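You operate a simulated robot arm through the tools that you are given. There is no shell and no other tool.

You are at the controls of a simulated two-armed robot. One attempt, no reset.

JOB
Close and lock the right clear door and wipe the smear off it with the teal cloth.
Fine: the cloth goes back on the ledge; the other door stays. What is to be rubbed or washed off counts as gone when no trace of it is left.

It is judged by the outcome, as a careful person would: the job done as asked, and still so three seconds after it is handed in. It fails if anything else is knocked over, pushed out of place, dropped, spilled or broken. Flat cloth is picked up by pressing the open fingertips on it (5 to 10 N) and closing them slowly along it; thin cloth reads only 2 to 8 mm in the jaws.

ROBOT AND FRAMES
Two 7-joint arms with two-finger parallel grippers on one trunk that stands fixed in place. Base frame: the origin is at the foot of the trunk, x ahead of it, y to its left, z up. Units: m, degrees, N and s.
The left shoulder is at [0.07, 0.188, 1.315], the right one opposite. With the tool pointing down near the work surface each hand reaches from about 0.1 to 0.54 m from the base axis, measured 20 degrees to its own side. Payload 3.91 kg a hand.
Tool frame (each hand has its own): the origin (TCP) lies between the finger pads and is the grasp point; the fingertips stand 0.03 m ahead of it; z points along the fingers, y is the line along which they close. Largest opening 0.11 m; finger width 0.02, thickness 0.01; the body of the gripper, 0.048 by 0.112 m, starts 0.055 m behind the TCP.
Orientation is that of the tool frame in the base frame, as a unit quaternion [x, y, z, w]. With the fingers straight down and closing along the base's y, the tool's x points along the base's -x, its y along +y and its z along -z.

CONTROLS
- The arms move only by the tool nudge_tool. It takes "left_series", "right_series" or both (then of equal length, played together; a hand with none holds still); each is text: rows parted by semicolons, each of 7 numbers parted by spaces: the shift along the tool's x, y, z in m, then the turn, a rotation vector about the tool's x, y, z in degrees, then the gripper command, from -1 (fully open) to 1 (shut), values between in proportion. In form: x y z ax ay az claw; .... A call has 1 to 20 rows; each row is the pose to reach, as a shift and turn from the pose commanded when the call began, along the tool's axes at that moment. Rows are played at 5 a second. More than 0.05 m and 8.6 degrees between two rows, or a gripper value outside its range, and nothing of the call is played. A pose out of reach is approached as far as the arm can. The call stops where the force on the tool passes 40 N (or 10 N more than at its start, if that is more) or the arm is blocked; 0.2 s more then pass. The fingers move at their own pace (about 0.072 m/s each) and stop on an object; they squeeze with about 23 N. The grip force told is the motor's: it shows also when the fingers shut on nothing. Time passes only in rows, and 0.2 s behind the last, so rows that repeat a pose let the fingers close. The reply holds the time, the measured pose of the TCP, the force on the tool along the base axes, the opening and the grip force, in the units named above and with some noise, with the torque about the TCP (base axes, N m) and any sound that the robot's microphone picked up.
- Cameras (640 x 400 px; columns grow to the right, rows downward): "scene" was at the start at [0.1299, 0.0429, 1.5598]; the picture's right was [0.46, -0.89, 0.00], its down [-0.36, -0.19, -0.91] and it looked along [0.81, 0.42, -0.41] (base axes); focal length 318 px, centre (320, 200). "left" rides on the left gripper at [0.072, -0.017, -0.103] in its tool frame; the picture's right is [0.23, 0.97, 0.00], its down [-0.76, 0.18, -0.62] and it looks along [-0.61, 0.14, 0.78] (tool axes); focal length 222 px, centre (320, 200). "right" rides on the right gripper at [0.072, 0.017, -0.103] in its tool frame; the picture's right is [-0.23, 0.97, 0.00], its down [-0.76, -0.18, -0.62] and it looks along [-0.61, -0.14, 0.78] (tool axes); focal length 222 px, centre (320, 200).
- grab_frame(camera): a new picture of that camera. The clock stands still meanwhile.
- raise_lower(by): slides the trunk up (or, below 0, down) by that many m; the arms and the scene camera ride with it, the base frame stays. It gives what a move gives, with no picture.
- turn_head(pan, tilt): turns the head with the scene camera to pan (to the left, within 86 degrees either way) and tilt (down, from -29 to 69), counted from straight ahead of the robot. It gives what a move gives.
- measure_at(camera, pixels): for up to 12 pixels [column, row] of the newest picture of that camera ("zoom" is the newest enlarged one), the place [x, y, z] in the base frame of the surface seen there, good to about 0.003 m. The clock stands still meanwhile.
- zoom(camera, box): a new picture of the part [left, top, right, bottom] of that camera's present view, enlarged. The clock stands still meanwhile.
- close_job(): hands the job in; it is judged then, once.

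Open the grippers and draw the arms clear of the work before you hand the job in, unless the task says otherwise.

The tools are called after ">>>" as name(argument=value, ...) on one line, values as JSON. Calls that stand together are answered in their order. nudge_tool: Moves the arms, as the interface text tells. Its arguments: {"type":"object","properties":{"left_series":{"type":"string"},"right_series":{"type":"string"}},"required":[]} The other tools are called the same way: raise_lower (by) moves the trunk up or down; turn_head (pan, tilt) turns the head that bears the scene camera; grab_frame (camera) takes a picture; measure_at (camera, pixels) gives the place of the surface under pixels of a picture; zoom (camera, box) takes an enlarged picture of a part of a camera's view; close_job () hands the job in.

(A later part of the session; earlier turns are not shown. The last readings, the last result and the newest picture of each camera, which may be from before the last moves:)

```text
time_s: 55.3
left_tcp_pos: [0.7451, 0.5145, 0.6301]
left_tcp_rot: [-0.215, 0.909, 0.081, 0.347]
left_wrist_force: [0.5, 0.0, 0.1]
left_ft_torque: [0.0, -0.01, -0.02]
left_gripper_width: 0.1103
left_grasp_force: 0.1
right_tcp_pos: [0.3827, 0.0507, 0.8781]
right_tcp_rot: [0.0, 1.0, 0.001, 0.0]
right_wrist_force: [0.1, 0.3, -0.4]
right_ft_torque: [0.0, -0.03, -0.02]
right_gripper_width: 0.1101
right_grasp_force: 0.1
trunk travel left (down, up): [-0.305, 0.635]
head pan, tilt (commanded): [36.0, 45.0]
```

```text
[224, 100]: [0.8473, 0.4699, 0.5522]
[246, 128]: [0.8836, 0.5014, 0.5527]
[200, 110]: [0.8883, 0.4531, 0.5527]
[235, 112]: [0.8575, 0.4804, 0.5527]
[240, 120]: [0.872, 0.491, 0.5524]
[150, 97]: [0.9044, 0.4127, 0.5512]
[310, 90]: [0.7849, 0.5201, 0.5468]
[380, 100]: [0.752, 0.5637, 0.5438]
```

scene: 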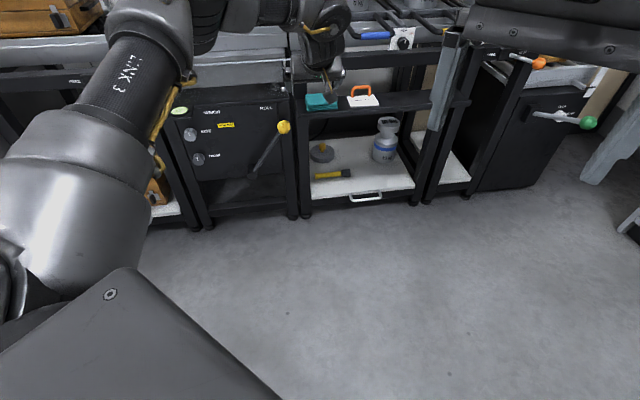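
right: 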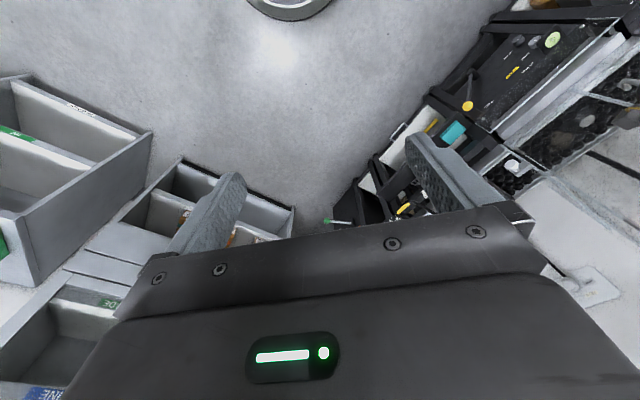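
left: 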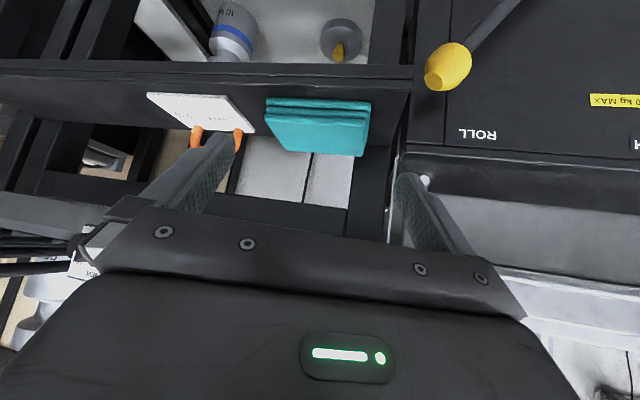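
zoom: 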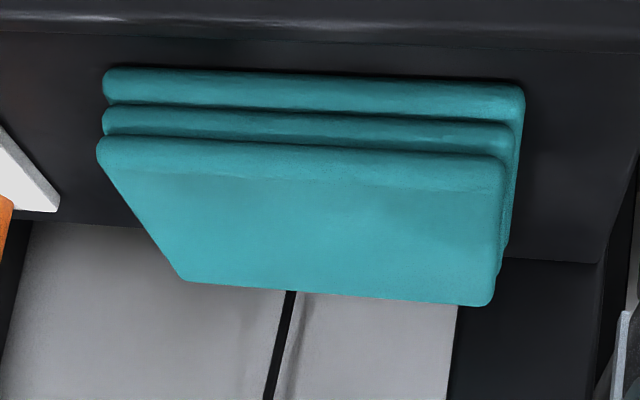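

The tag's left edge is at v≈−0.266, giving about 18 mm clearance. I also check the clear guard's edge and bolt near the left finger's path.

>>> zoom(camera="left", box=[340, 90, 500, 190])

>>> measure_at(camera="zoom", pixels=[[340, 360], [200, 320], [195, 380], [235, 270], [260, 250], [300, 265], [205, 290], [350, 355], [150, 300], [270, 150], [230, 200], [170, 150]])

```text
4.00 times, centred on (420, 140) of left
```

zoom: 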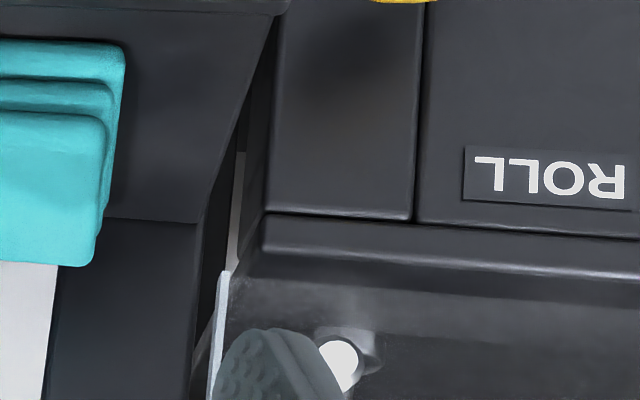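

```text
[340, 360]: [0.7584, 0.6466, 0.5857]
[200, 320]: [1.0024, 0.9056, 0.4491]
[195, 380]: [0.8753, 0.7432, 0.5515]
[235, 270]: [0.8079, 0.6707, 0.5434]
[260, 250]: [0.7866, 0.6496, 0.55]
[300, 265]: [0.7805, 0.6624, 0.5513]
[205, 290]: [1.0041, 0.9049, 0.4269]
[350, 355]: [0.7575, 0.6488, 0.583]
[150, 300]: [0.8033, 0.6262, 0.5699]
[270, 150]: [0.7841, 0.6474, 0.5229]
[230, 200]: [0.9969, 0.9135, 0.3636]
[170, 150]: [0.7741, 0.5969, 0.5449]
```

Guard edge and bolt are at v≥−0.095, u≈0.99, so they are clear of the finger path. I try turning the heading a further +8° toward the ledge normal for better alignment.

>>> nudge_tool(left_series="0 0 0 -1.8 0 -2 -1; 0 0 0 -3.6 0 -4 -1; 0 0 0 -5.33 0 -5.96 -1; 0 0 0 -5.33 0 -5.96 -1")

```text
time_s: 56.3
left_tcp_pos: [0.745, 0.5147, 0.6295]
left_tcp_rot: [-0.278, 0.892, 0.105, 0.341]
left_wrist_force: [1.1, -0.4, -0.9]
left_ft_torque: [0.01, -0.02, -0.03]
left_gripper_width: 0.1101
left_grasp_force: 0.0
right_tcp_pos: [0.3838, 0.0512, 0.877]
right_tcp_rot: [0.0, 1.0, 0.0, 0.0]
right_wrist_force: [-0.2, 0.8, 0.3]
right_ft_torque: [-0.02, 0.0, 0.01]
right_gripper_width: 0.11
right_grasp_force: 0.0
trunk travel left (down, up): [-0.305, 0.635]
head pan, tilt (commanded): [36.0, 45.0]
```

No flags: the heading is now about 34°. I centre laterally and advance along the tool axis so the open fingers straddle the cloth, tips ending about 5 mm above the ledge.

>>> nudge_tool(left_series="0 -0.0045 0.008 0 0 0 -1; 0.0005 -0.009 0.02 0 0 0 -1; 0.001 -0.009 0.032 0 0 0 -1; 0.0013 -0.009 0.042 0 0 0 -1; 0.0015 -0.009 0.05 0 0 0 -1; 0.0015 -0.009 0.056 0 0 0 -1; 0.0015 -0.009 0.06 0 0 0 -1; 0.0015 -0.009 0.06 0 0 0 -1")

>>> grab_frame(camera="left")

>>> zoom(camera="scene", box=[260, 60, 404, 150])

```text
time_s: 58.1
left_tcp_pos: [0.7381, 0.5331, 0.605]
left_tcp_rot: [-0.279, 0.892, 0.106, 0.34]
left_wrist_force: [0.2, -0.3, -0.1]
left_ft_torque: [0.0, -0.01, -0.02]
left_gripper_width: 0.1099
left_grasp_force: 0.1
left hand out of reach, approached as far as the arm can: row 1, 2, 3, 4, 5, 6, 7, 8
right_tcp_pos: [0.3841, 0.0503, 0.8769]
right_tcp_rot: [0.0, 1.0, 0.001, 0.0]
right_wrist_force: [-0.1, -0.6, -0.1]
right_ft_torque: [-0.04, 0.01, 0.01]
right_gripper_width: 0.11
right_grasp_force: 0.1
trunk travel left (down, up): [-0.305, 0.635]
head pan, tilt (commanded): [36.0, 45.0]
```

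```text
taken
```

left: 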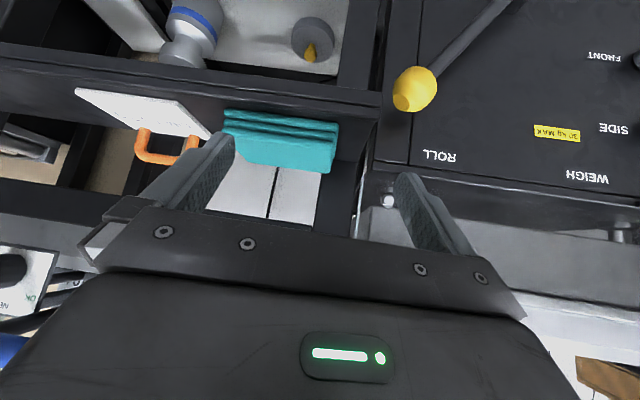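

```text
4.44 times, centred on (332, 105) of scene
```

zoom: 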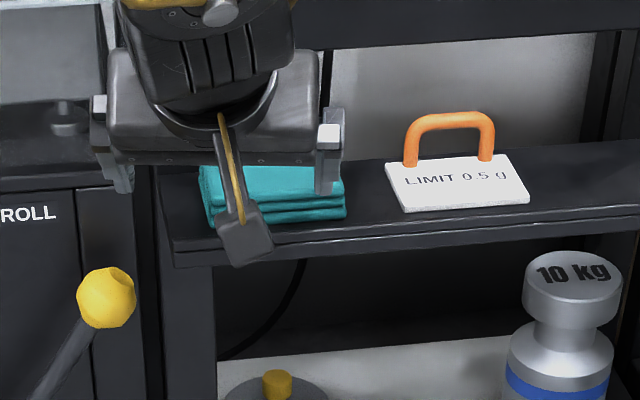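

The hand slid left again at the wrist limit (TCP v≈−0.145); it touched nothing. A straighter arm gives more freedom, so I back off, relax the heading, raise the trunk by 0.15 m and come down again from there.

>>> nudge_tool(left_series="-0.01 0 -0.02 1.8 0 2 -1; -0.02 -0.005 -0.04 3.6 0 4 -1; -0.02 -0.01 -0.05 5.33 0 5.96 -1; -0.02 -0.01 -0.05 5.33 0 5.96 -1")

>>> raise_lower(by=0.15)

>>> grab_frame(camera="scene")

```text
time_s: 59.1
left_tcp_pos: [0.7281, 0.5138, 0.6565]
left_tcp_rot: [-0.214, 0.909, 0.08, 0.347]
left_wrist_force: [-0.8, 0.9, 0.0]
left_ft_torque: [-0.02, -0.01, 0.02]
left_gripper_width: 0.1096
left_grasp_force: 0.1
right_tcp_pos: [0.3839, 0.0513, 0.8777]
right_tcp_rot: [-0.001, 1.0, 0.001, 0.0]
right_wrist_force: [-0.2, 0.2, 0.3]
right_ft_torque: [0.02, 0.01, 0.0]
right_gripper_width: 0.1101
right_grasp_force: 0.0
trunk travel left (down, up): [-0.305, 0.635]
head pan, tilt (commanded): [36.0, 45.0]
```

```text
time_s: 60.9
left_tcp_pos: [0.7303, 0.5152, 0.8061]
left_tcp_rot: [-0.215, 0.909, 0.08, 0.348]
left_wrist_force: [0.2, 0.5, 0.1]
left_ft_torque: [-0.04, 0.0, 0.04]
left_gripper_width: 0.1101
left_grasp_force: 0.0
right_tcp_pos: [0.3826, 0.0516, 1.0276]
right_tcp_rot: [0.0, 1.0, 0.0, 0.0]
right_wrist_force: [0.4, 0.5, 0.0]
right_ft_torque: [-0.02, 0.0, 0.0]
right_gripper_width: 0.11
right_grasp_force: 0.1
trunk travel left (down, up): [-0.455, 0.485]
head pan, tilt (commanded): [36.0, 45.0]
```

```text
taken
```

scene: 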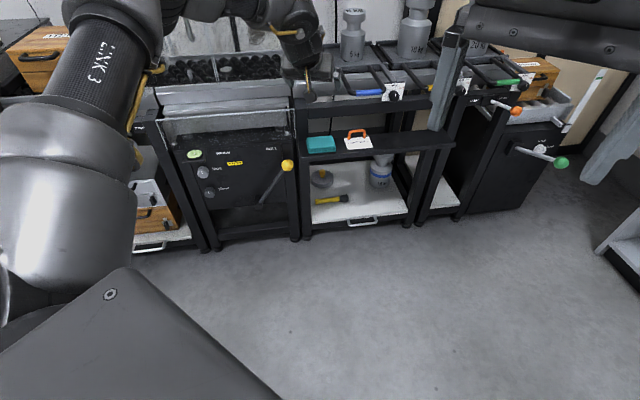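

The shoulder is now at about z 0.945. I bring the hand straight down to the hover height and see whether limits still bite.

>>> nudge_tool(left_series="0.0201 -0.0013 0.0265 0 0 0 -1; 0.0402 -0.0027 0.053 0 0 0 -1; 0.0604 -0.004 0.0796 0 0 0 -1; 0.0805 -0.0054 0.1061 0 0 0 -1; 0.1006 -0.0067 0.1326 0 0 0 -1; 0.1006 -0.0067 0.1326 0 0 0 -1")

>>> grab_frame(camera="scene")

```text
time_s: 62.3
left_tcp_pos: [0.7023, 0.5162, 0.6839]
left_tcp_rot: [-0.216, 0.909, 0.081, 0.347]
left_wrist_force: [0.5, -0.1, 0.1]
left_ft_torque: [-0.03, 0.03, 0.02]
left_gripper_width: 0.1098
left_grasp_force: 0.0
left hand out of reach, approached as far as the arm can: row 3, 4, 5, 6
right_tcp_pos: [0.3834, 0.0503, 1.0282]
right_tcp_rot: [0.0, 1.0, 0.0, 0.0]
right_wrist_force: [0.7, -0.9, 0.8]
right_ft_torque: [0.0, -0.03, 0.01]
right_gripper_width: 0.1102
right_grasp_force: 0.0
trunk travel left (down, up): [-0.455, 0.485]
head pan, tilt (commanded): [36.0, 45.0]
```

```text
taken
```

scene: 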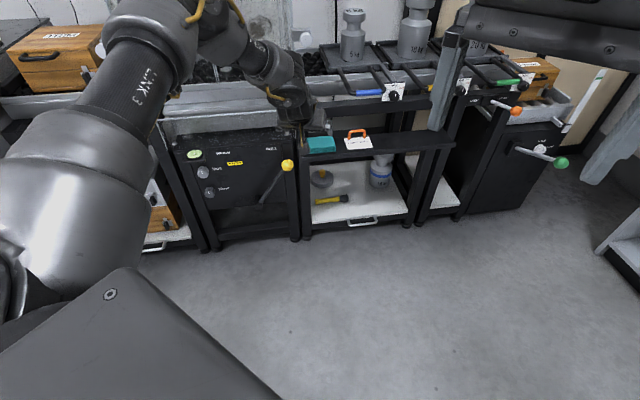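

Higher is worse: it looks like a total-reach limit, so a flatter pitch with the shoulder at hand height is the right way. I pull the hand back and up and flatten the pitch to about 15° before lowering the trunk.

>>> nudge_tool(left_series="0.0067 0 -0.0328 0 -6.6 0 -1; 0.0134 0 -0.0655 0 -13.2 0 -1; 0.02 0 -0.0983 0 -19.8 0 -1; 0.0267 0 -0.131 0 -26.4 0 -1; 0.0334 0 -0.1638 0 -33 0 -1; 0.0334 0 -0.1638 0 -33 0 -1")

>>> grab_frame(camera="scene")

```text
time_s: 63.7
left_tcp_pos: [0.5842, 0.4595, 0.7828]
left_tcp_rot: [-0.18, 0.773, 0.136, 0.592]
left_wrist_force: [0.1, 0.3, 0.6]
left_ft_torque: [0.0, 0.0, -0.01]
left_gripper_width: 0.1098
left_grasp_force: 0.0
left hand out of reach, approached as far as the arm can: row 5, 6
right_tcp_pos: [0.3846, 0.0505, 1.027]
right_tcp_rot: [0.0, 1.0, -0.001, 0.0]
right_wrist_force: [0.3, 0.6, 0.5]
right_ft_torque: [0.01, -0.02, -0.03]
right_gripper_width: 0.1102
right_grasp_force: 0.0
trunk travel left (down, up): [-0.455, 0.485]
head pan, tilt (commanded): [36.0, 45.0]
```

```text
taken
```

scene: 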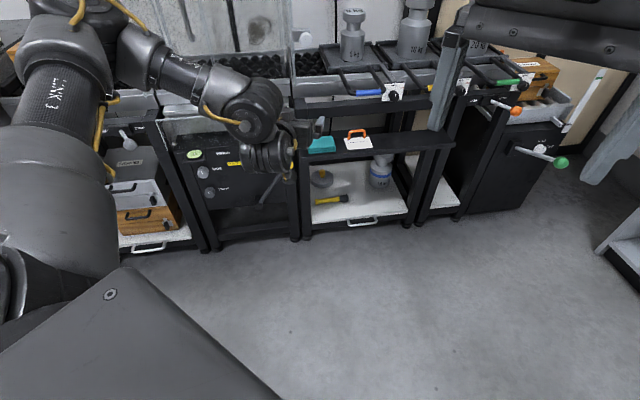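

The pitch is now about 15°, heading 26°. I lower the trunk 0.30 m so that the shoulder sits near cloth height.

>>> raise_lower(by=-0.3)

>>> nudge_tool(left_series="-0.03 0 -0.008 2 0 0 -1; -0.06 0 -0.016 4 0 0 -1; -0.09 0 -0.024 8 0 0 -1; -0.116 0 -0.031 12 0 0 -1; -0.116 0 -0.031 12 0 0 -1")

>>> grab_frame(camera="scene")

```text
time_s: 66.7
left_tcp_pos: [0.5827, 0.4608, 0.483]
left_tcp_rot: [-0.181, 0.774, 0.136, 0.592]
left_wrist_force: [-1.0, 0.6, -0.2]
left_ft_torque: [0.0, 0.02, -0.04]
left_gripper_width: 0.1102
left_grasp_force: 0.0
right_tcp_pos: [0.3848, 0.0509, 0.7261]
right_tcp_rot: [0.0, 1.0, 0.0, 0.0]
right_wrist_force: [0.0, 0.0, 0.6]
right_ft_torque: [0.02, -0.01, -0.02]
right_gripper_width: 0.11
right_grasp_force: 0.1
trunk travel left (down, up): [-0.155, 0.785]
head pan, tilt (commanded): [36.0, 45.0]
```

```text
time_s: 67.9
left_tcp_pos: [0.5835, 0.4605, 0.604]
left_tcp_rot: [-0.118, 0.784, 0.054, 0.608]
left_wrist_force: [-1.1, 0.0, -0.1]
left_ft_torque: [0.0, 0.04, -0.02]
left_gripper_width: 0.11
left_grasp_force: 0.1
right_tcp_pos: [0.3834, 0.0524, 0.7271]
right_tcp_rot: [0.0, 1.0, 0.0, 0.0]
right_wrist_force: [-0.2, -0.1, 0.1]
right_ft_torque: [-0.03, 0.0, -0.02]
right_gripper_width: 0.1103
right_grasp_force: 0.1
trunk travel left (down, up): [-0.155, 0.785]
head pan, tilt (commanded): [36.0, 45.0]
```

```text
taken
```

scene: 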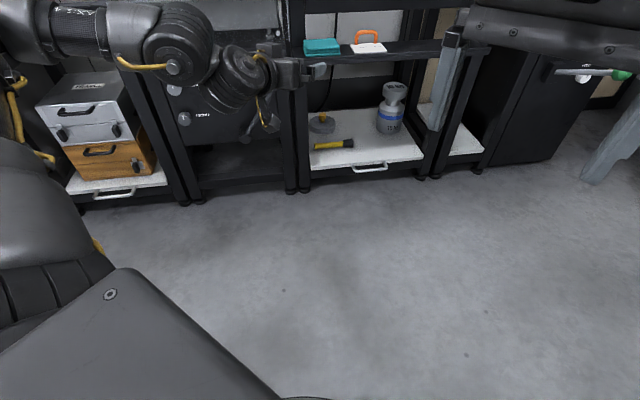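

Hand at (0.584,0.461,0.604), heading about 14°. I extend toward the hover point just in front of the cloth.

>>> nudge_tool(left_series="-0.0091 0.0024 0.0328 0 0 0 -1; -0.0182 0.0048 0.0656 0 0 0 -1; -0.0273 0.0073 0.0984 0 0 0 -1; -0.0364 0.0097 0.1312 0 0 0 -1; -0.0455 0.0121 0.164 0 0 0 -1; -0.0455 0.0121 0.164 0 0 0 -1")

>>> grab_frame(camera="scene")

>>> grab_frame(camera="left")

```text
time_s: 69.3
left_tcp_pos: [0.7441, 0.5154, 0.6039]
left_tcp_rot: [-0.118, 0.784, 0.055, 0.607]
left_wrist_force: [0.4, -0.9, 0.7]
left_ft_torque: [-0.02, 0.0, 0.01]
left_gripper_width: 0.1102
left_grasp_force: 0.1
right_tcp_pos: [0.3826, 0.0519, 0.7273]
right_tcp_rot: [0.0, 1.0, 0.0, 0.0]
right_wrist_force: [-0.1, -0.4, -1.1]
right_ft_torque: [0.02, 0.02, 0.02]
right_gripper_width: 0.1099
right_grasp_force: 0.0
trunk travel left (down, up): [-0.155, 0.785]
head pan, tilt (commanded): [36.0, 45.0]
```

```text
taken
```

scene: 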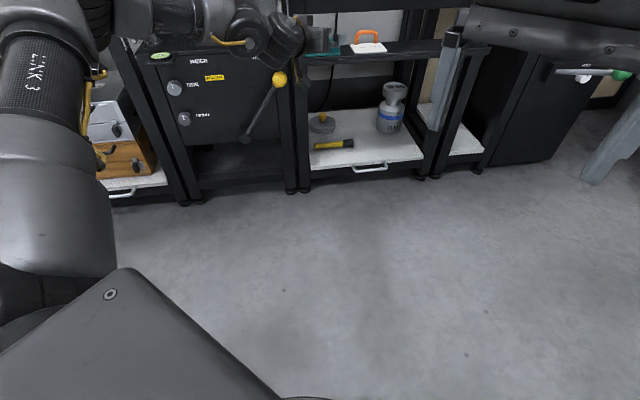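

```text
taken
```

left: 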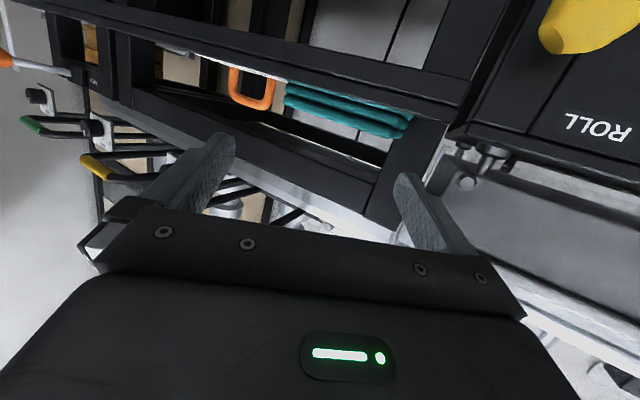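

The hover is reached without flags at 15° pitch. I rotate the heading back up in steps (−8, −16, −24° about tool x) to align with the ledge and see how far it goes.

>>> nudge_tool(left_series="0 0 0 -4 0 0 -1; 0 0 0 -8 0 0 -1; 0 0 0 -12 0 0 -1; 0 0 0 -16 0 0 -1; 0 0 0 -20 0 0 -1; 0 0 0 -24 0 0 -1; 0 0 0 -24 0 0 -1")

>>> grab_frame(camera="left")

```text
time_s: 70.9
left_tcp_pos: [0.7442, 0.5151, 0.6049]
left_tcp_rot: [-0.242, 0.755, 0.217, 0.569]
left_wrist_force: [0.8, -0.7, 0.0]
left_ft_torque: [0.02, -0.01, -0.02]
left_gripper_width: 0.11
left_grasp_force: 0.0
right_tcp_pos: [0.3831, 0.0507, 0.7274]
right_tcp_rot: [0.0, 1.0, 0.001, -0.001]
right_wrist_force: [0.3, 0.1, 0.2]
right_ft_torque: [0.02, 0.01, -0.01]
right_gripper_width: 0.1099
right_grasp_force: 0.1
trunk travel left (down, up): [-0.155, 0.785]
head pan, tilt (commanded): [36.0, 45.0]
```

```text
taken
```

left: 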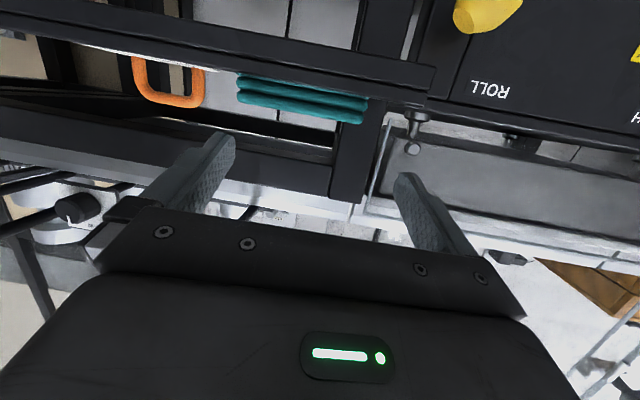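

Excellent: heading 38.6°, pitch 15° with no flags. I now fine-tune (heading +4°, roll −3°) and move over the cloth at the current height, ready to descend straight down.

>>> nudge_tool(left_series="-0.0031 -0.0052 0.0105 -1.3 0.1 -1.4 -1; -0.0061 -0.0105 0.0209 -2.6 0.1 -2.8 -1; -0.0092 -0.0157 0.0314 -3.86 0.2 -4.1 -1; -0.0092 -0.0157 0.0314 -3.86 0.2 -4.1 -1")

>>> grab_frame(camera="left")

>>> zoom(camera="scene", box=[240, 0, 400, 100])

```text
time_s: 71.9
left_tcp_pos: [0.7799, 0.5239, 0.6039]
left_tcp_rot: [-0.288, 0.739, 0.22, 0.567]
left_wrist_force: [0.4, 0.8, -0.1]
left_ft_torque: [-0.02, 0.03, -0.01]
left_gripper_width: 0.1099
left_grasp_force: 0.1
right_tcp_pos: [0.3832, 0.052, 0.7276]
right_tcp_rot: [0.001, 1.0, 0.0, 0.0]
right_wrist_force: [-0.2, 1.1, -0.9]
right_ft_torque: [-0.04, 0.02, 0.01]
right_gripper_width: 0.1101
right_grasp_force: 0.0
trunk travel left (down, up): [-0.155, 0.785]
head pan, tilt (commanded): [36.0, 45.0]
```

```text
taken
```

left: 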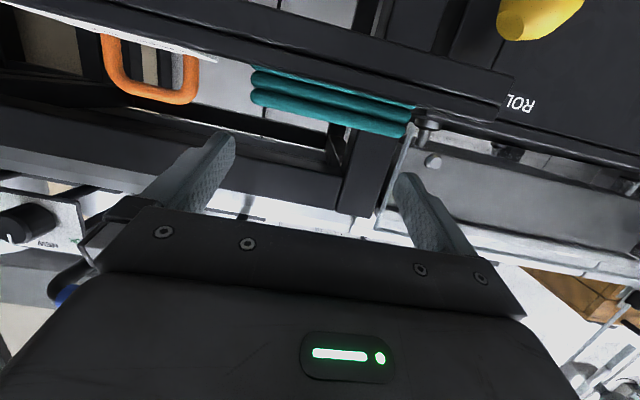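

```text
4.00 times, centred on (320, 50) of scene
```

zoom: 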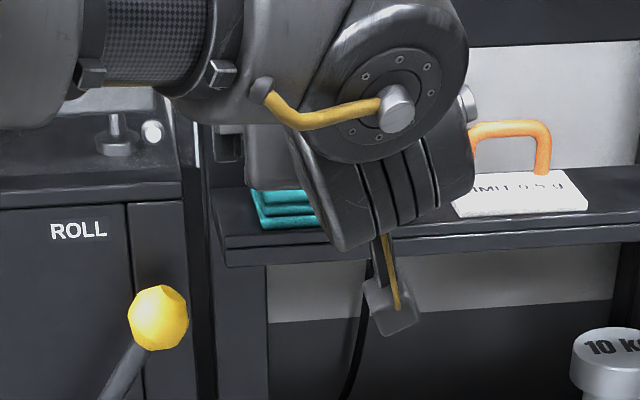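

Over the cloth at (0.780,0.524,0.604); the projected cloth centre (333,101) matches the picture, so the fingers are centred. I descend straight down 39 mm in small steps with the fingers fully open.

>>> nudge_tool(left_series="0.0096 0 0.0026 0 0 0 -1; 0.0193 0 0.0052 0 0 0 -1; 0.027 0 0.0072 0 0 0 -1; 0.0318 0 0.0085 0 0 0 -1; 0.0356 0 0.0095 0 0 0 -1; 0.0376 0 0.0101 0 0 0 -1; 0.0376 0 0.0101 0 0 0 -1")

>>> grab_frame(camera="left")

>>> zoom(camera="scene", box=[240, 0, 400, 100])

```text
time_s: 73.5
left_tcp_pos: [0.7699, 0.5283, 0.5754]
left_tcp_rot: [-0.288, 0.739, 0.221, 0.567]
left_wrist_force: [0.3, 0.0, -1.0]
left_ft_torque: [-0.03, -0.01, 0.0]
left_gripper_width: 0.1102
left_grasp_force: 0.1
left hand out of reach, approached as far as the arm can: row 2, 3, 4, 5, 6, 7
right_tcp_pos: [0.383, 0.0511, 0.7282]
right_tcp_rot: [0.0, 1.0, 0.0, 0.0]
right_wrist_force: [-0.1, 0.4, 0.9]
right_ft_torque: [0.0, -0.02, -0.06]
right_gripper_width: 0.1099
right_grasp_force: 0.1
trunk travel left (down, up): [-0.155, 0.785]
head pan, tilt (commanded): [36.0, 45.0]
```

```text
taken
```

left: 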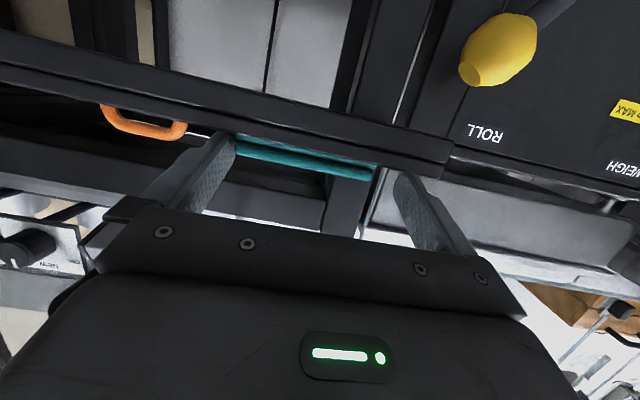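

```text
4.00 times, centred on (320, 50) of scene
```

zoom: 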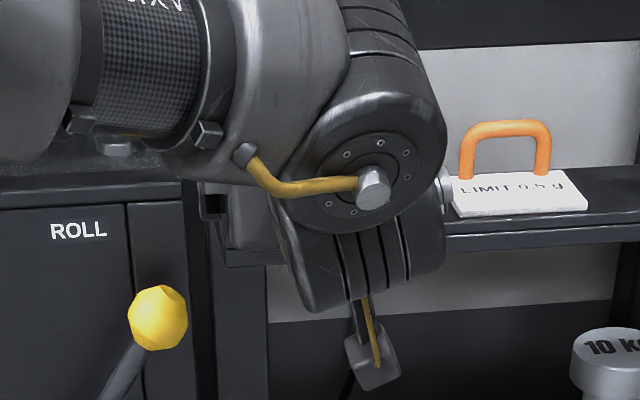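

The descent hit a joint limit: the hand is 10 mm high and 11 mm too far left, with the right finger close to the cloth's end. I lift slightly, recentre, then use the trunk to lower the whole arm instead.

>>> nudge_tool(left_series="-0.01 0 0 0 0 0 -1; -0.016 -0.006 0.0 0 0 0 -1; -0.02 -0.0115 0.0 0 0 0 -1; -0.02 -0.0115 0.0 0 0 0 -1")

>>> grab_frame(camera="left")

```text
time_s: 74.5
left_tcp_pos: [0.7771, 0.5239, 0.5958]
left_tcp_rot: [-0.287, 0.739, 0.22, 0.568]
left_wrist_force: [-0.2, 0.1, 0.7]
left_ft_torque: [-0.01, 0.01, -0.01]
left_gripper_width: 0.1099
left_grasp_force: 0.0
left hand out of reach, approached as far as the arm can: row 3, 4
right_tcp_pos: [0.3825, 0.0499, 0.7287]
right_tcp_rot: [0.0, 1.0, 0.0, 0.0]
right_wrist_force: [-0.8, 0.8, 0.3]
right_ft_torque: [0.0, -0.02, 0.0]
right_gripper_width: 0.11
right_grasp_force: 0.0
trunk travel left (down, up): [-0.155, 0.785]
head pan, tilt (commanded): [36.0, 45.0]
```

```text
taken
```

left: 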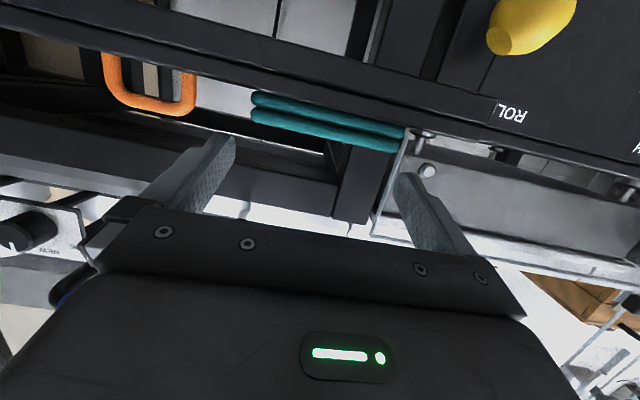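

Recentred at u 0.920, v −0.179, z 0.596. I lower the whole arm by 29 mm with the trunk.

>>> raise_lower(by=-0.029)

>>> grab_frame(camera="left")

>>> zoom(camera="left", box=[192, 100, 448, 260])

```text
time_s: 75.2
left_tcp_pos: [0.7777, 0.5246, 0.5659]
left_tcp_rot: [-0.287, 0.739, 0.22, 0.568]
left_wrist_force: [-1.1, 0.0, -0.5]
left_ft_torque: [0.01, 0.04, 0.01]
left_gripper_width: 0.1099
left_grasp_force: 0.0
right_tcp_pos: [0.383, 0.0514, 0.6986]
right_tcp_rot: [0.0, 1.0, 0.0, 0.0]
right_wrist_force: [-0.4, -0.3, 0.5]
right_ft_torque: [0.01, -0.02, -0.02]
right_gripper_width: 0.1101
right_grasp_force: 0.0
trunk travel left (down, up): [-0.126, 0.814]
head pan, tilt (commanded): [36.0, 45.0]
```

```text
taken
```

left: 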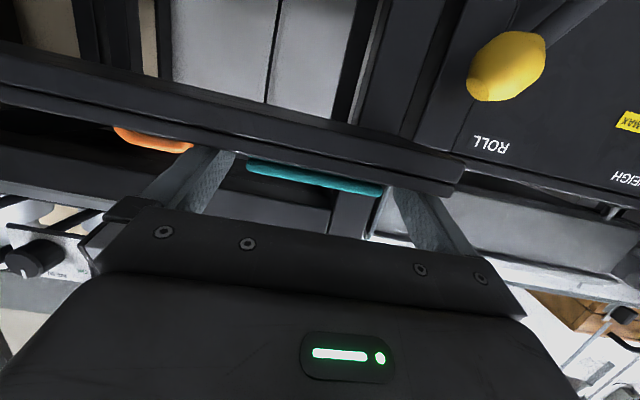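

```text
2.50 times, centred on (320, 180) of left
```

zoom: 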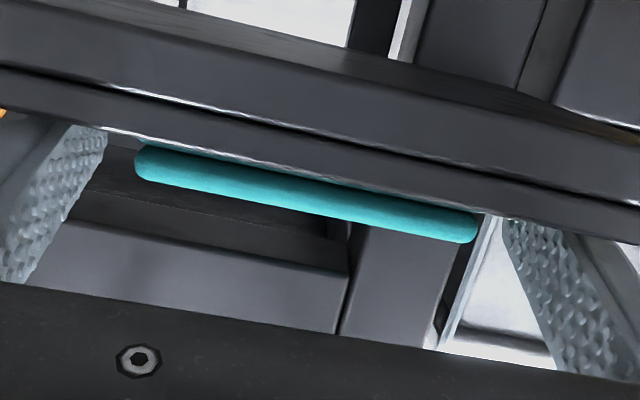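

The open fingers straddle the cloth with gaps on both sides. I close slowly in stages and watch the opening and grip force.

>>> nudge_tool(left_series="0 0 0 0 0 0 -0.85; 0 0 0 0 0 0 -0.7; 0 0 0 0 0 0 -0.6; 0 0 0 0 0 0 -0.5; 0 0 0 0 0 0 -0.4; 0 0 0 0 0 0 -0.3; 0 0 0 0 0 0 -0.3")

>>> zoom(camera="left", box=[192, 100, 448, 260])

```text
time_s: 76.8
left_tcp_pos: [0.7771, 0.5243, 0.5666]
left_tcp_rot: [-0.288, 0.739, 0.22, 0.567]
left_wrist_force: [0.1, -0.7, 0.3]
left_ft_torque: [0.06, 0.01, -0.01]
left_gripper_width: 0.0888
left_grasp_force: 23.5
right_tcp_pos: [0.383, 0.0512, 0.6992]
right_tcp_rot: [0.001, 1.0, 0.0, 0.0]
right_wrist_force: [-0.5, 0.3, 0.5]
right_ft_torque: [-0.02, 0.0, 0.0]
right_gripper_width: 0.11
right_grasp_force: 0.1
trunk travel left (down, up): [-0.126, 0.814]
head pan, tilt (commanded): [36.0, 45.0]
```

```text
2.50 times, centred on (320, 180) of left
```

zoom: 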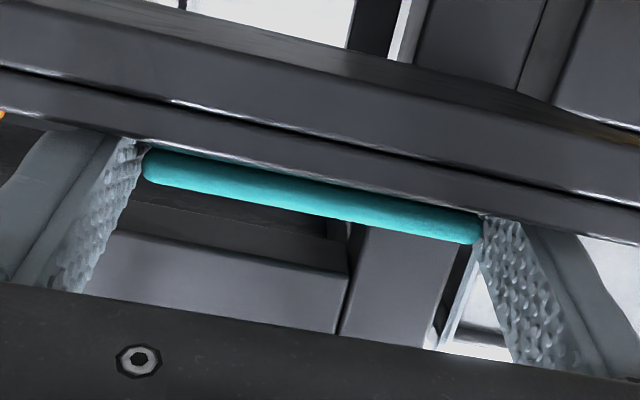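

The fingers stopped on the cloth at 88.8 mm with 23.5 N, so it holds like a pad. I set the close command fully and lift slightly with the trunk.

>>> nudge_tool(left_series="0 0 0 0 0 0 0; 0 0 0 0 0 0 0.5; 0 0 0 0 0 0 1; 0 0 0 0 0 0 1; 0 0 0 0 0 0 1")

>>> raise_lower(by=0.05)

>>> grab_frame(camera="left")

>>> zoom(camera="scene", box=[220, 0, 412, 120])

```text
time_s: 78.0
left_tcp_pos: [0.7777, 0.5243, 0.5663]
left_tcp_rot: [-0.288, 0.74, 0.22, 0.568]
left_wrist_force: [0.9, 0.1, 0.5]
left_ft_torque: [0.02, -0.01, 0.04]
left_gripper_width: 0.0885
left_grasp_force: 22.8
right_tcp_pos: [0.3834, 0.051, 0.6986]
right_tcp_rot: [0.0, 1.0, 0.0, -0.001]
right_wrist_force: [0.5, -0.3, 0.2]
right_ft_torque: [0.01, 0.04, 0.0]
right_gripper_width: 0.1102
right_grasp_force: 0.1
trunk travel left (down, up): [-0.126, 0.814]
head pan, tilt (commanded): [36.0, 45.0]
```

```text
time_s: 78.9
left_tcp_pos: [0.7784, 0.5244, 0.6168]
left_tcp_rot: [-0.288, 0.739, 0.22, 0.568]
left_wrist_force: [0.1, -0.3, -0.1]
left_ft_torque: [0.0, -0.02, 0.01]
left_gripper_width: 0.0888
left_grasp_force: 22.9
right_tcp_pos: [0.3839, 0.0509, 0.7482]
right_tcp_rot: [0.0, 1.0, 0.0, 0.0]
right_wrist_force: [-0.2, 0.6, -0.4]
right_ft_torque: [0.01, 0.02, 0.0]
right_gripper_width: 0.11
right_grasp_force: 0.1
trunk travel left (down, up): [-0.176, 0.764]
head pan, tilt (commanded): [36.0, 45.0]
```

```text
taken
```

left: 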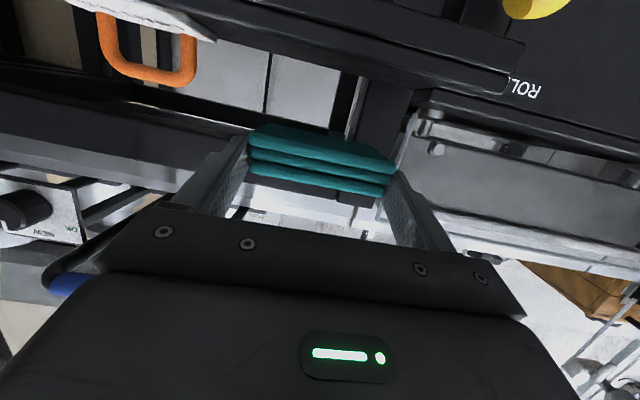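

```text
3.33 times, centred on (316, 60) of scene
```

zoom: 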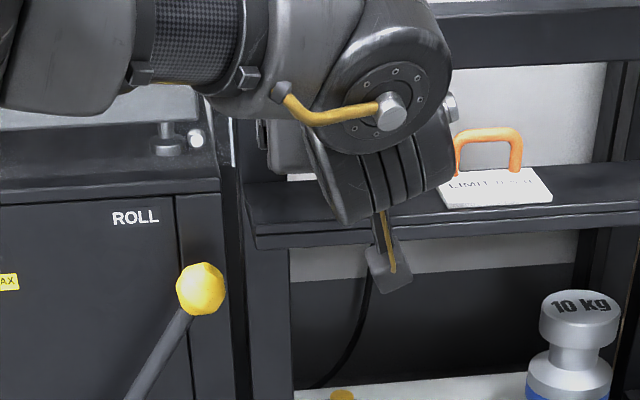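

The cloth is lifted with the fingers (88.8 mm, 23 N). I retract diagonally away from the ledge, keeping the hand level, before raising the trunk to smear height.

>>> nudge_tool(left_series="0.0053 0.0158 -0.02 0 0 0 1; 0.0106 0.0315 -0.04 0 0 0 1; 0.016 0.0473 -0.06 0 0 0 1; 0.0213 0.0631 -0.08 0 0 0 1; 0.0266 0.0788 -0.1 0 0 0 1; 0.0319 0.0946 -0.1198 0 0 0 1; 0.0319 0.0946 -0.1198 0 0 0 1")

>>> grab_frame(camera="scene")

>>> grab_frame(camera="left")

```text
time_s: 80.5
left_tcp_pos: [0.6354, 0.5437, 0.6416]
left_tcp_rot: [-0.286, 0.741, 0.219, 0.567]
left_wrist_force: [0.0, -0.8, 0.4]
left_ft_torque: [-0.02, -0.02, -0.01]
left_gripper_width: 0.0888
left_grasp_force: 22.4
left hand out of reach, approached as far as the arm can: row 4, 5, 6, 7
right_tcp_pos: [0.3841, 0.0504, 0.7489]
right_tcp_rot: [0.0, 1.0, 0.0, -0.001]
right_wrist_force: [0.4, 0.4, 0.0]
right_ft_torque: [0.03, 0.02, 0.0]
right_gripper_width: 0.11
right_grasp_force: 0.1
trunk travel left (down, up): [-0.176, 0.764]
head pan, tilt (commanded): [36.0, 45.0]
```

```text
taken
```

scene: 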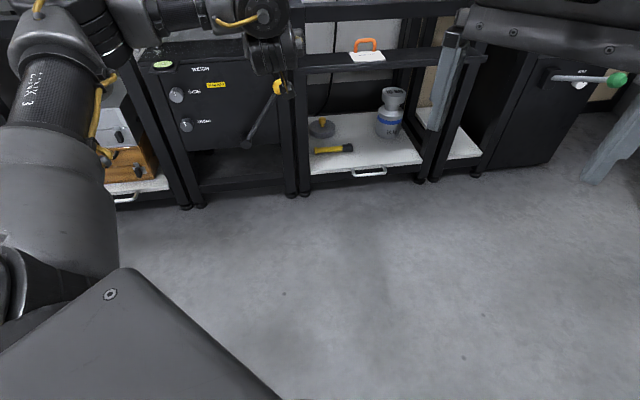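

```text
taken
```

left: 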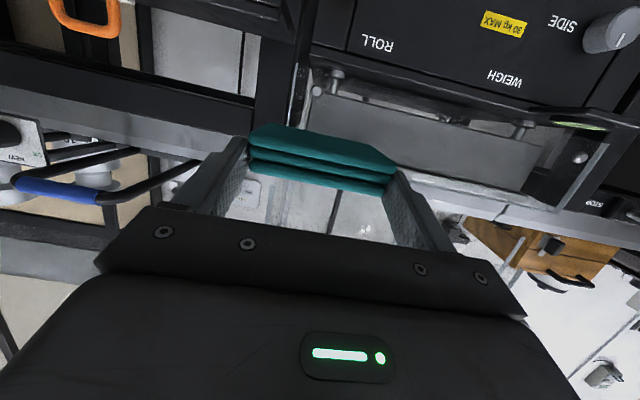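

The cloth is securely held and the ledge is clear. I raise the trunk 0.28 m; the cloth's front (u≈0.89) stays clear of the guard and door.

>>> raise_lower(by=0.28)

>>> turn_head(pan=36, tilt=28)

>>> grab_frame(camera="scene")

>>> grab_frame(camera="left")

```text
time_s: 83.3
left_tcp_pos: [0.6359, 0.5443, 0.9206]
left_tcp_rot: [-0.287, 0.74, 0.22, 0.567]
left_wrist_force: [-1.1, -0.3, -0.4]
left_ft_torque: [-0.01, 0.01, 0.01]
left_gripper_width: 0.0891
left_grasp_force: 23.1
right_tcp_pos: [0.3827, 0.0512, 1.028]
right_tcp_rot: [0.0, 1.0, 0.0, 0.0]
right_wrist_force: [0.1, -0.3, -0.8]
right_ft_torque: [0.0, 0.0, -0.02]
right_gripper_width: 0.1099
right_grasp_force: 0.0
trunk travel left (down, up): [-0.456, 0.484]
head pan, tilt (commanded): [36.0, 45.0]
```

```text
time_s: 84.2
left_tcp_pos: [0.6347, 0.5439, 0.9213]
left_tcp_rot: [-0.286, 0.74, 0.219, 0.567]
left_wrist_force: [-0.9, 0.5, -0.6]
left_ft_torque: [-0.04, -0.01, -0.01]
left_gripper_width: 0.0889
left_grasp_force: 23.5
right_tcp_pos: [0.3835, 0.0502, 1.0283]
right_tcp_rot: [0.0, 1.0, 0.0, 0.0]
right_wrist_force: [0.4, 0.1, -0.2]
right_ft_torque: [0.01, -0.01, -0.01]
right_gripper_width: 0.1102
right_grasp_force: 0.0
trunk travel left (down, up): [-0.456, 0.484]
head pan, tilt (commanded): [36.0, 28.0]
```

```text
taken
```

scene: 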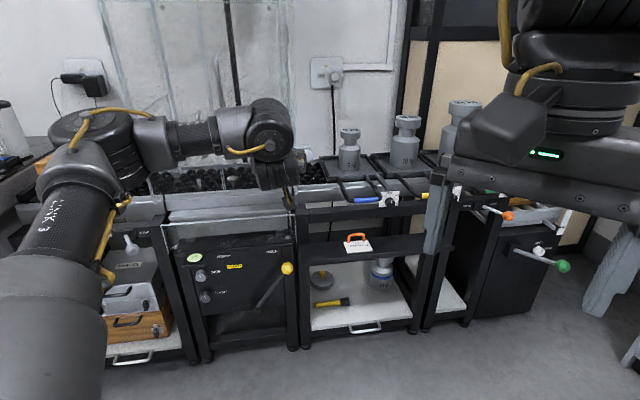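

```text
taken
```

left: 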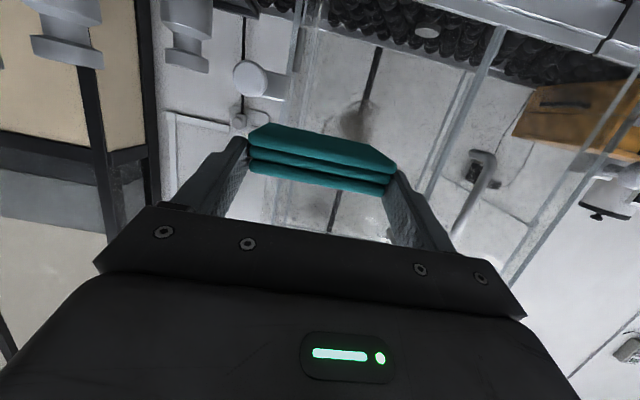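

From the left camera the smear appears at about (362,115), just beyond the cloth. I zoom and measure its extent precisely.

>>> zoom(camera="left", box=[290, 60, 450, 160])

>>> measure_at(camera="zoom", pixels=[[230, 230], [270, 200], [300, 260], [340, 230], [260, 290], [210, 200], [320, 290], [290, 180], [330, 170], [250, 250], [310, 220], [360, 260]])

```text
4.00 times, centred on (370, 110) of left
```

zoom: 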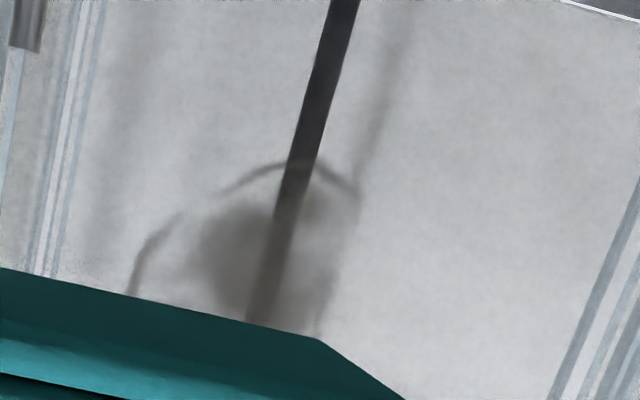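

```text
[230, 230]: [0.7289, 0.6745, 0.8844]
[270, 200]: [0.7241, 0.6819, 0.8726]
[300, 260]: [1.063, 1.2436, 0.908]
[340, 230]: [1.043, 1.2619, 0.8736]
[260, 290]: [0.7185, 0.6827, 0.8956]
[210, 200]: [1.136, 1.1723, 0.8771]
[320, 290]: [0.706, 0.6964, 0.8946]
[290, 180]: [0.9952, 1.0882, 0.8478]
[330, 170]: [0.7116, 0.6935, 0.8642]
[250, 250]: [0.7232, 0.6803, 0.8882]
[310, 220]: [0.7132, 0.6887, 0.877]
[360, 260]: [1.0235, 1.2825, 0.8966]
```

The smear spans v −0.066…−0.003 and z 0.858…0.93 on the plane u≈0.992. I measure the held cloth's far edge to know its offset and angle in the hand.

>>> zoom(camera="left", box=[224, 100, 416, 220])

>>> measure_at(camera="zoom", pixels=[[140, 85], [250, 105], [350, 130], [450, 150], [200, 120], [300, 140], [400, 165], [500, 200], [100, 135], [560, 220], [530, 260], [110, 210]])

```text
3.33 times, centred on (320, 160) of left
```

zoom: 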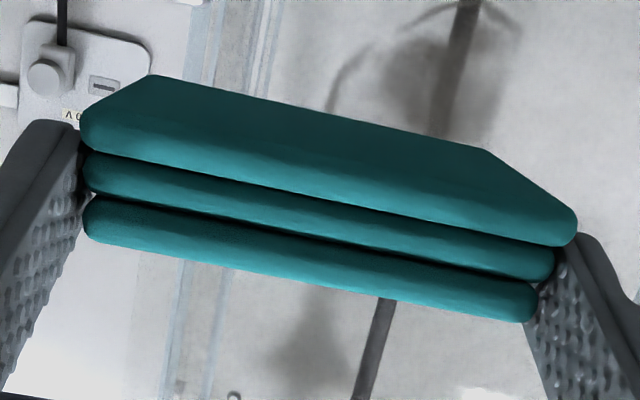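

```text
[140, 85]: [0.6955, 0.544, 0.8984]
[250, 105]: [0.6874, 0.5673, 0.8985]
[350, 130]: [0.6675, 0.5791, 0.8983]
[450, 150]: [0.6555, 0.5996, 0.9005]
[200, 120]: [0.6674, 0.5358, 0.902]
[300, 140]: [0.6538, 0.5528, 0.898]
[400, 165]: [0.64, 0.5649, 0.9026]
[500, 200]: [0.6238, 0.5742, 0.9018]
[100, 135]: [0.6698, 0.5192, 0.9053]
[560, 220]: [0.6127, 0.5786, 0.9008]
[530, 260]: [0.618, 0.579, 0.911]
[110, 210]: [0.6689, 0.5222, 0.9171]
```

The held cloth is parallel to the door within about 1°, its far face about 59 mm ahead of the TCP in u, bottom 22 mm below the TCP. I move to a pre-contact pose in front of the top of the smear.

>>> nudge_tool(left_series="-0.0125 0.0087 0.0185 0 0 0 1; -0.025 0.0174 0.0371 0 0 0 1; -0.0374 0.026 0.0556 0 0 0 1; -0.0499 0.0347 0.0741 0 0 0 1; -0.0499 0.0347 0.0741 0 0 0 1")

>>> grab_frame(camera="left")

>>> grab_frame(camera="scene")

```text
time_s: 85.3
left_tcp_pos: [0.6741, 0.6244, 0.9504]
left_tcp_rot: [-0.286, 0.74, 0.22, 0.568]
left_wrist_force: [-7.7, -9.5, -2.5]
left_ft_torque: [-0.27, 0.13, 0.51]
left_gripper_width: 0.0893
left_grasp_force: 23.3
right_tcp_pos: [0.3826, 0.0497, 1.0284]
right_tcp_rot: [0.0, 1.0, 0.001, 0.0]
right_wrist_force: [0.3, 0.2, 0.2]
right_ft_torque: [-0.02, -0.01, -0.01]
right_gripper_width: 0.11
right_grasp_force: 0.1
trunk travel left (down, up): [-0.456, 0.484]
head pan, tilt (commanded): [36.0, 28.0]
```

```text
taken
```

left: 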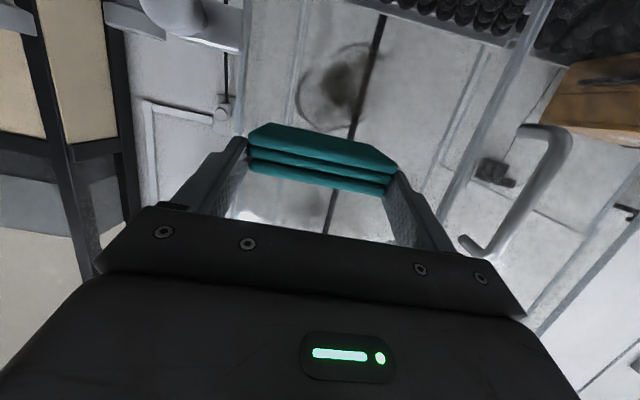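

```text
taken
```

scene: 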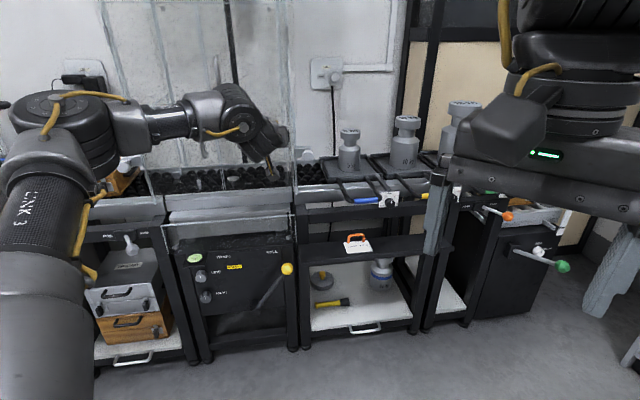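

Contact came early: 12 N at TCP u 0.918, with the torque pointing at the cloth's bottom-left corner. I zoom in to check what touches and the cloth's angle.

>>> zoom(camera="left", box=[224, 40, 480, 200])

>>> measure_at(camera="zoom", pixels=[[125, 212], [200, 225], [280, 240], [360, 262], [375, 268], [425, 320], [65, 245], [300, 120], [250, 180], [330, 170], [230, 110], [350, 80]])

>>> zoom(camera="scene", box=[200, 90, 328, 170])

```text
2.50 times, centred on (352, 120) of left
```

zoom: 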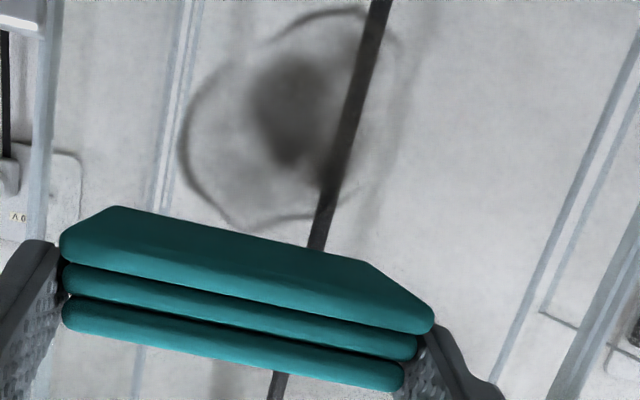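

```text
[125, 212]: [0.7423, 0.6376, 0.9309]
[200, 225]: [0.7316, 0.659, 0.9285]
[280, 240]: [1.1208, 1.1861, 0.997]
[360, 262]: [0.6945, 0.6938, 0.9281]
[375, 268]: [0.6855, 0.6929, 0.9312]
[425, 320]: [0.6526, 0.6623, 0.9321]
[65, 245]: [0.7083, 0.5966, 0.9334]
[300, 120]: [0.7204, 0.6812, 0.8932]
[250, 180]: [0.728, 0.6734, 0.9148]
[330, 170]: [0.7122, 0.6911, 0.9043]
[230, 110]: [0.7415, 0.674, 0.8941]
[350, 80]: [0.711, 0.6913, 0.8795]
```

```text
5.00 times, centred on (264, 130) of scene
```

zoom: 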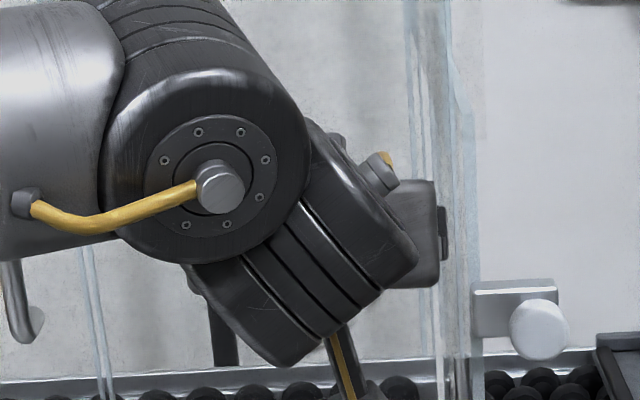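

The touching part is the cloth's bottom layer at its left end; smear and cloth are both on the outer face as expected. I turn the heading +2.5° to even out the contact and check the force.

>>> nudge_tool(left_series="0 0 -0.003 -1.2 0 -0.32 1; 0 0 -0.003 -2.41 0 -0.645 1; 0 0 0 -2.41 0 -0.645 1; 0 0 0 -2.41 0 -0.645 1")

```text
time_s: 86.3
left_tcp_pos: [0.6747, 0.6253, 0.9519]
left_tcp_rot: [-0.303, 0.734, 0.233, 0.562]
left_wrist_force: [-5.7, -5.1, -0.9]
left_ft_torque: [-0.05, 0.13, -0.22]
left_gripper_width: 0.0889
left_grasp_force: 22.8
right_tcp_pos: [0.3826, 0.0516, 1.029]
right_tcp_rot: [0.0, 1.0, 0.0, 0.0]
right_wrist_force: [-1.4, 0.4, 0.8]
right_ft_torque: [0.02, 0.0, 0.03]
right_gripper_width: 0.11
right_grasp_force: 0.0
trunk travel left (down, up): [-0.456, 0.484]
head pan, tilt (commanded): [36.0, 28.0]
```

Contact is now about 7.6 N and nearly even. I make the first downward wiping stroke from above the smear to below it, with light extra pressure.

>>> nudge_tool(left_series="-0.006 0 -0.001 0.77 0 0.2 1; -0.0119 0 -0.0021 0.77 0 0.2 1; -0.0041 0 -0.0001 0.77 0 0.2 1; 0.0036 0 0.002 0.77 0 0.2 1; 0.0113 0 0.0041 0.77 0 0.2 1; 0.0191 0 0.0061 0.77 0 0.2 1; 0.0268 0 0.0082 0.77 0 0.2 1; 0.0345 0 0.0103 0.77 0 0.2 1; 0.0422 0 0.0123 0.77 0 0.2 1; 0.05 0 0.0144 0.77 0 0.2 1; 0.0577 0 0.0165 0.77 0 0.2 1; 0.0654 0 0.0185 0.77 0 0.2 1; 0.0732 0 0.0206 0.77 0 0.2 1; 0.0809 0 0.0226 0.77 0 0.2 1; 0.0886 0 0.0247 0.77 0 0.2 1")

>>> grab_frame(camera="left")

>>> grab_frame(camera="scene")

```text
time_s: 89.5
left_tcp_pos: [0.6754, 0.6265, 0.8601]
left_tcp_rot: [-0.298, 0.736, 0.228, 0.564]
left_wrist_force: [-5.3, -5.7, 2.0]
left_ft_torque: [0.11, 0.03, 0.32]
left_gripper_width: 0.0891
left_grasp_force: 23.1
right_tcp_pos: [0.3817, 0.0499, 1.0294]
right_tcp_rot: [0.001, 1.0, 0.0, 0.0]
right_wrist_force: [0.5, -0.1, 0.5]
right_ft_torque: [0.0, -0.02, 0.01]
right_gripper_width: 0.11
right_grasp_force: 0.0
trunk travel left (down, up): [-0.456, 0.484]
head pan, tilt (commanded): [36.0, 28.0]
```

```text
taken
```

left: 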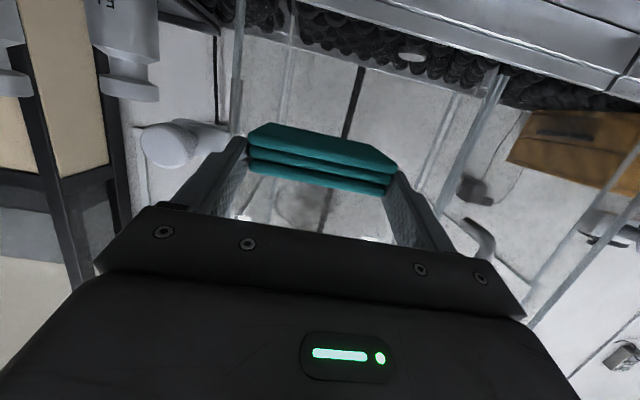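

```text
taken
```

scene: 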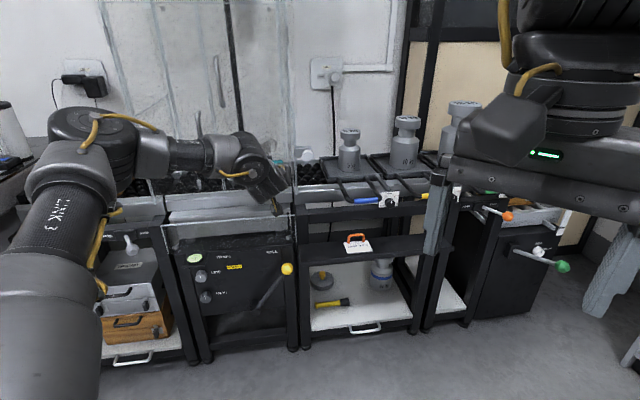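

The stroke ran cleanly with about 8 N contact. I zoom through the gripper opening to see what remains of the smear above the cloth.

>>> zoom(camera="left", box=[224, 150, 416, 270])

>>> zoom(camera="scene", box=[200, 80, 328, 160])

```text
3.33 times, centred on (320, 210) of left
```

zoom: 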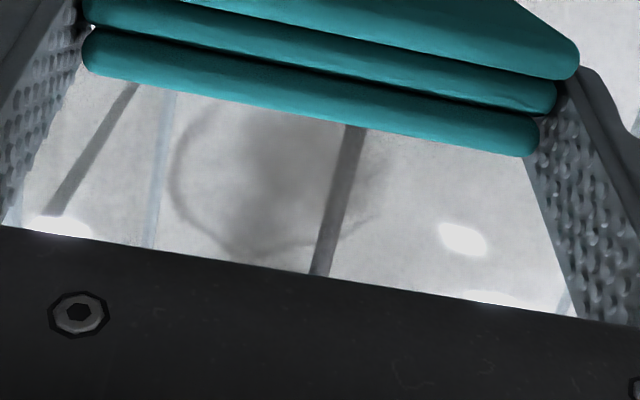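

```text
5.00 times, centred on (264, 120) of scene
```

zoom: 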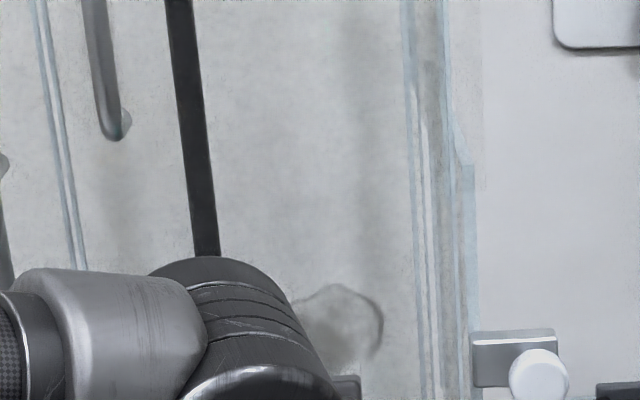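

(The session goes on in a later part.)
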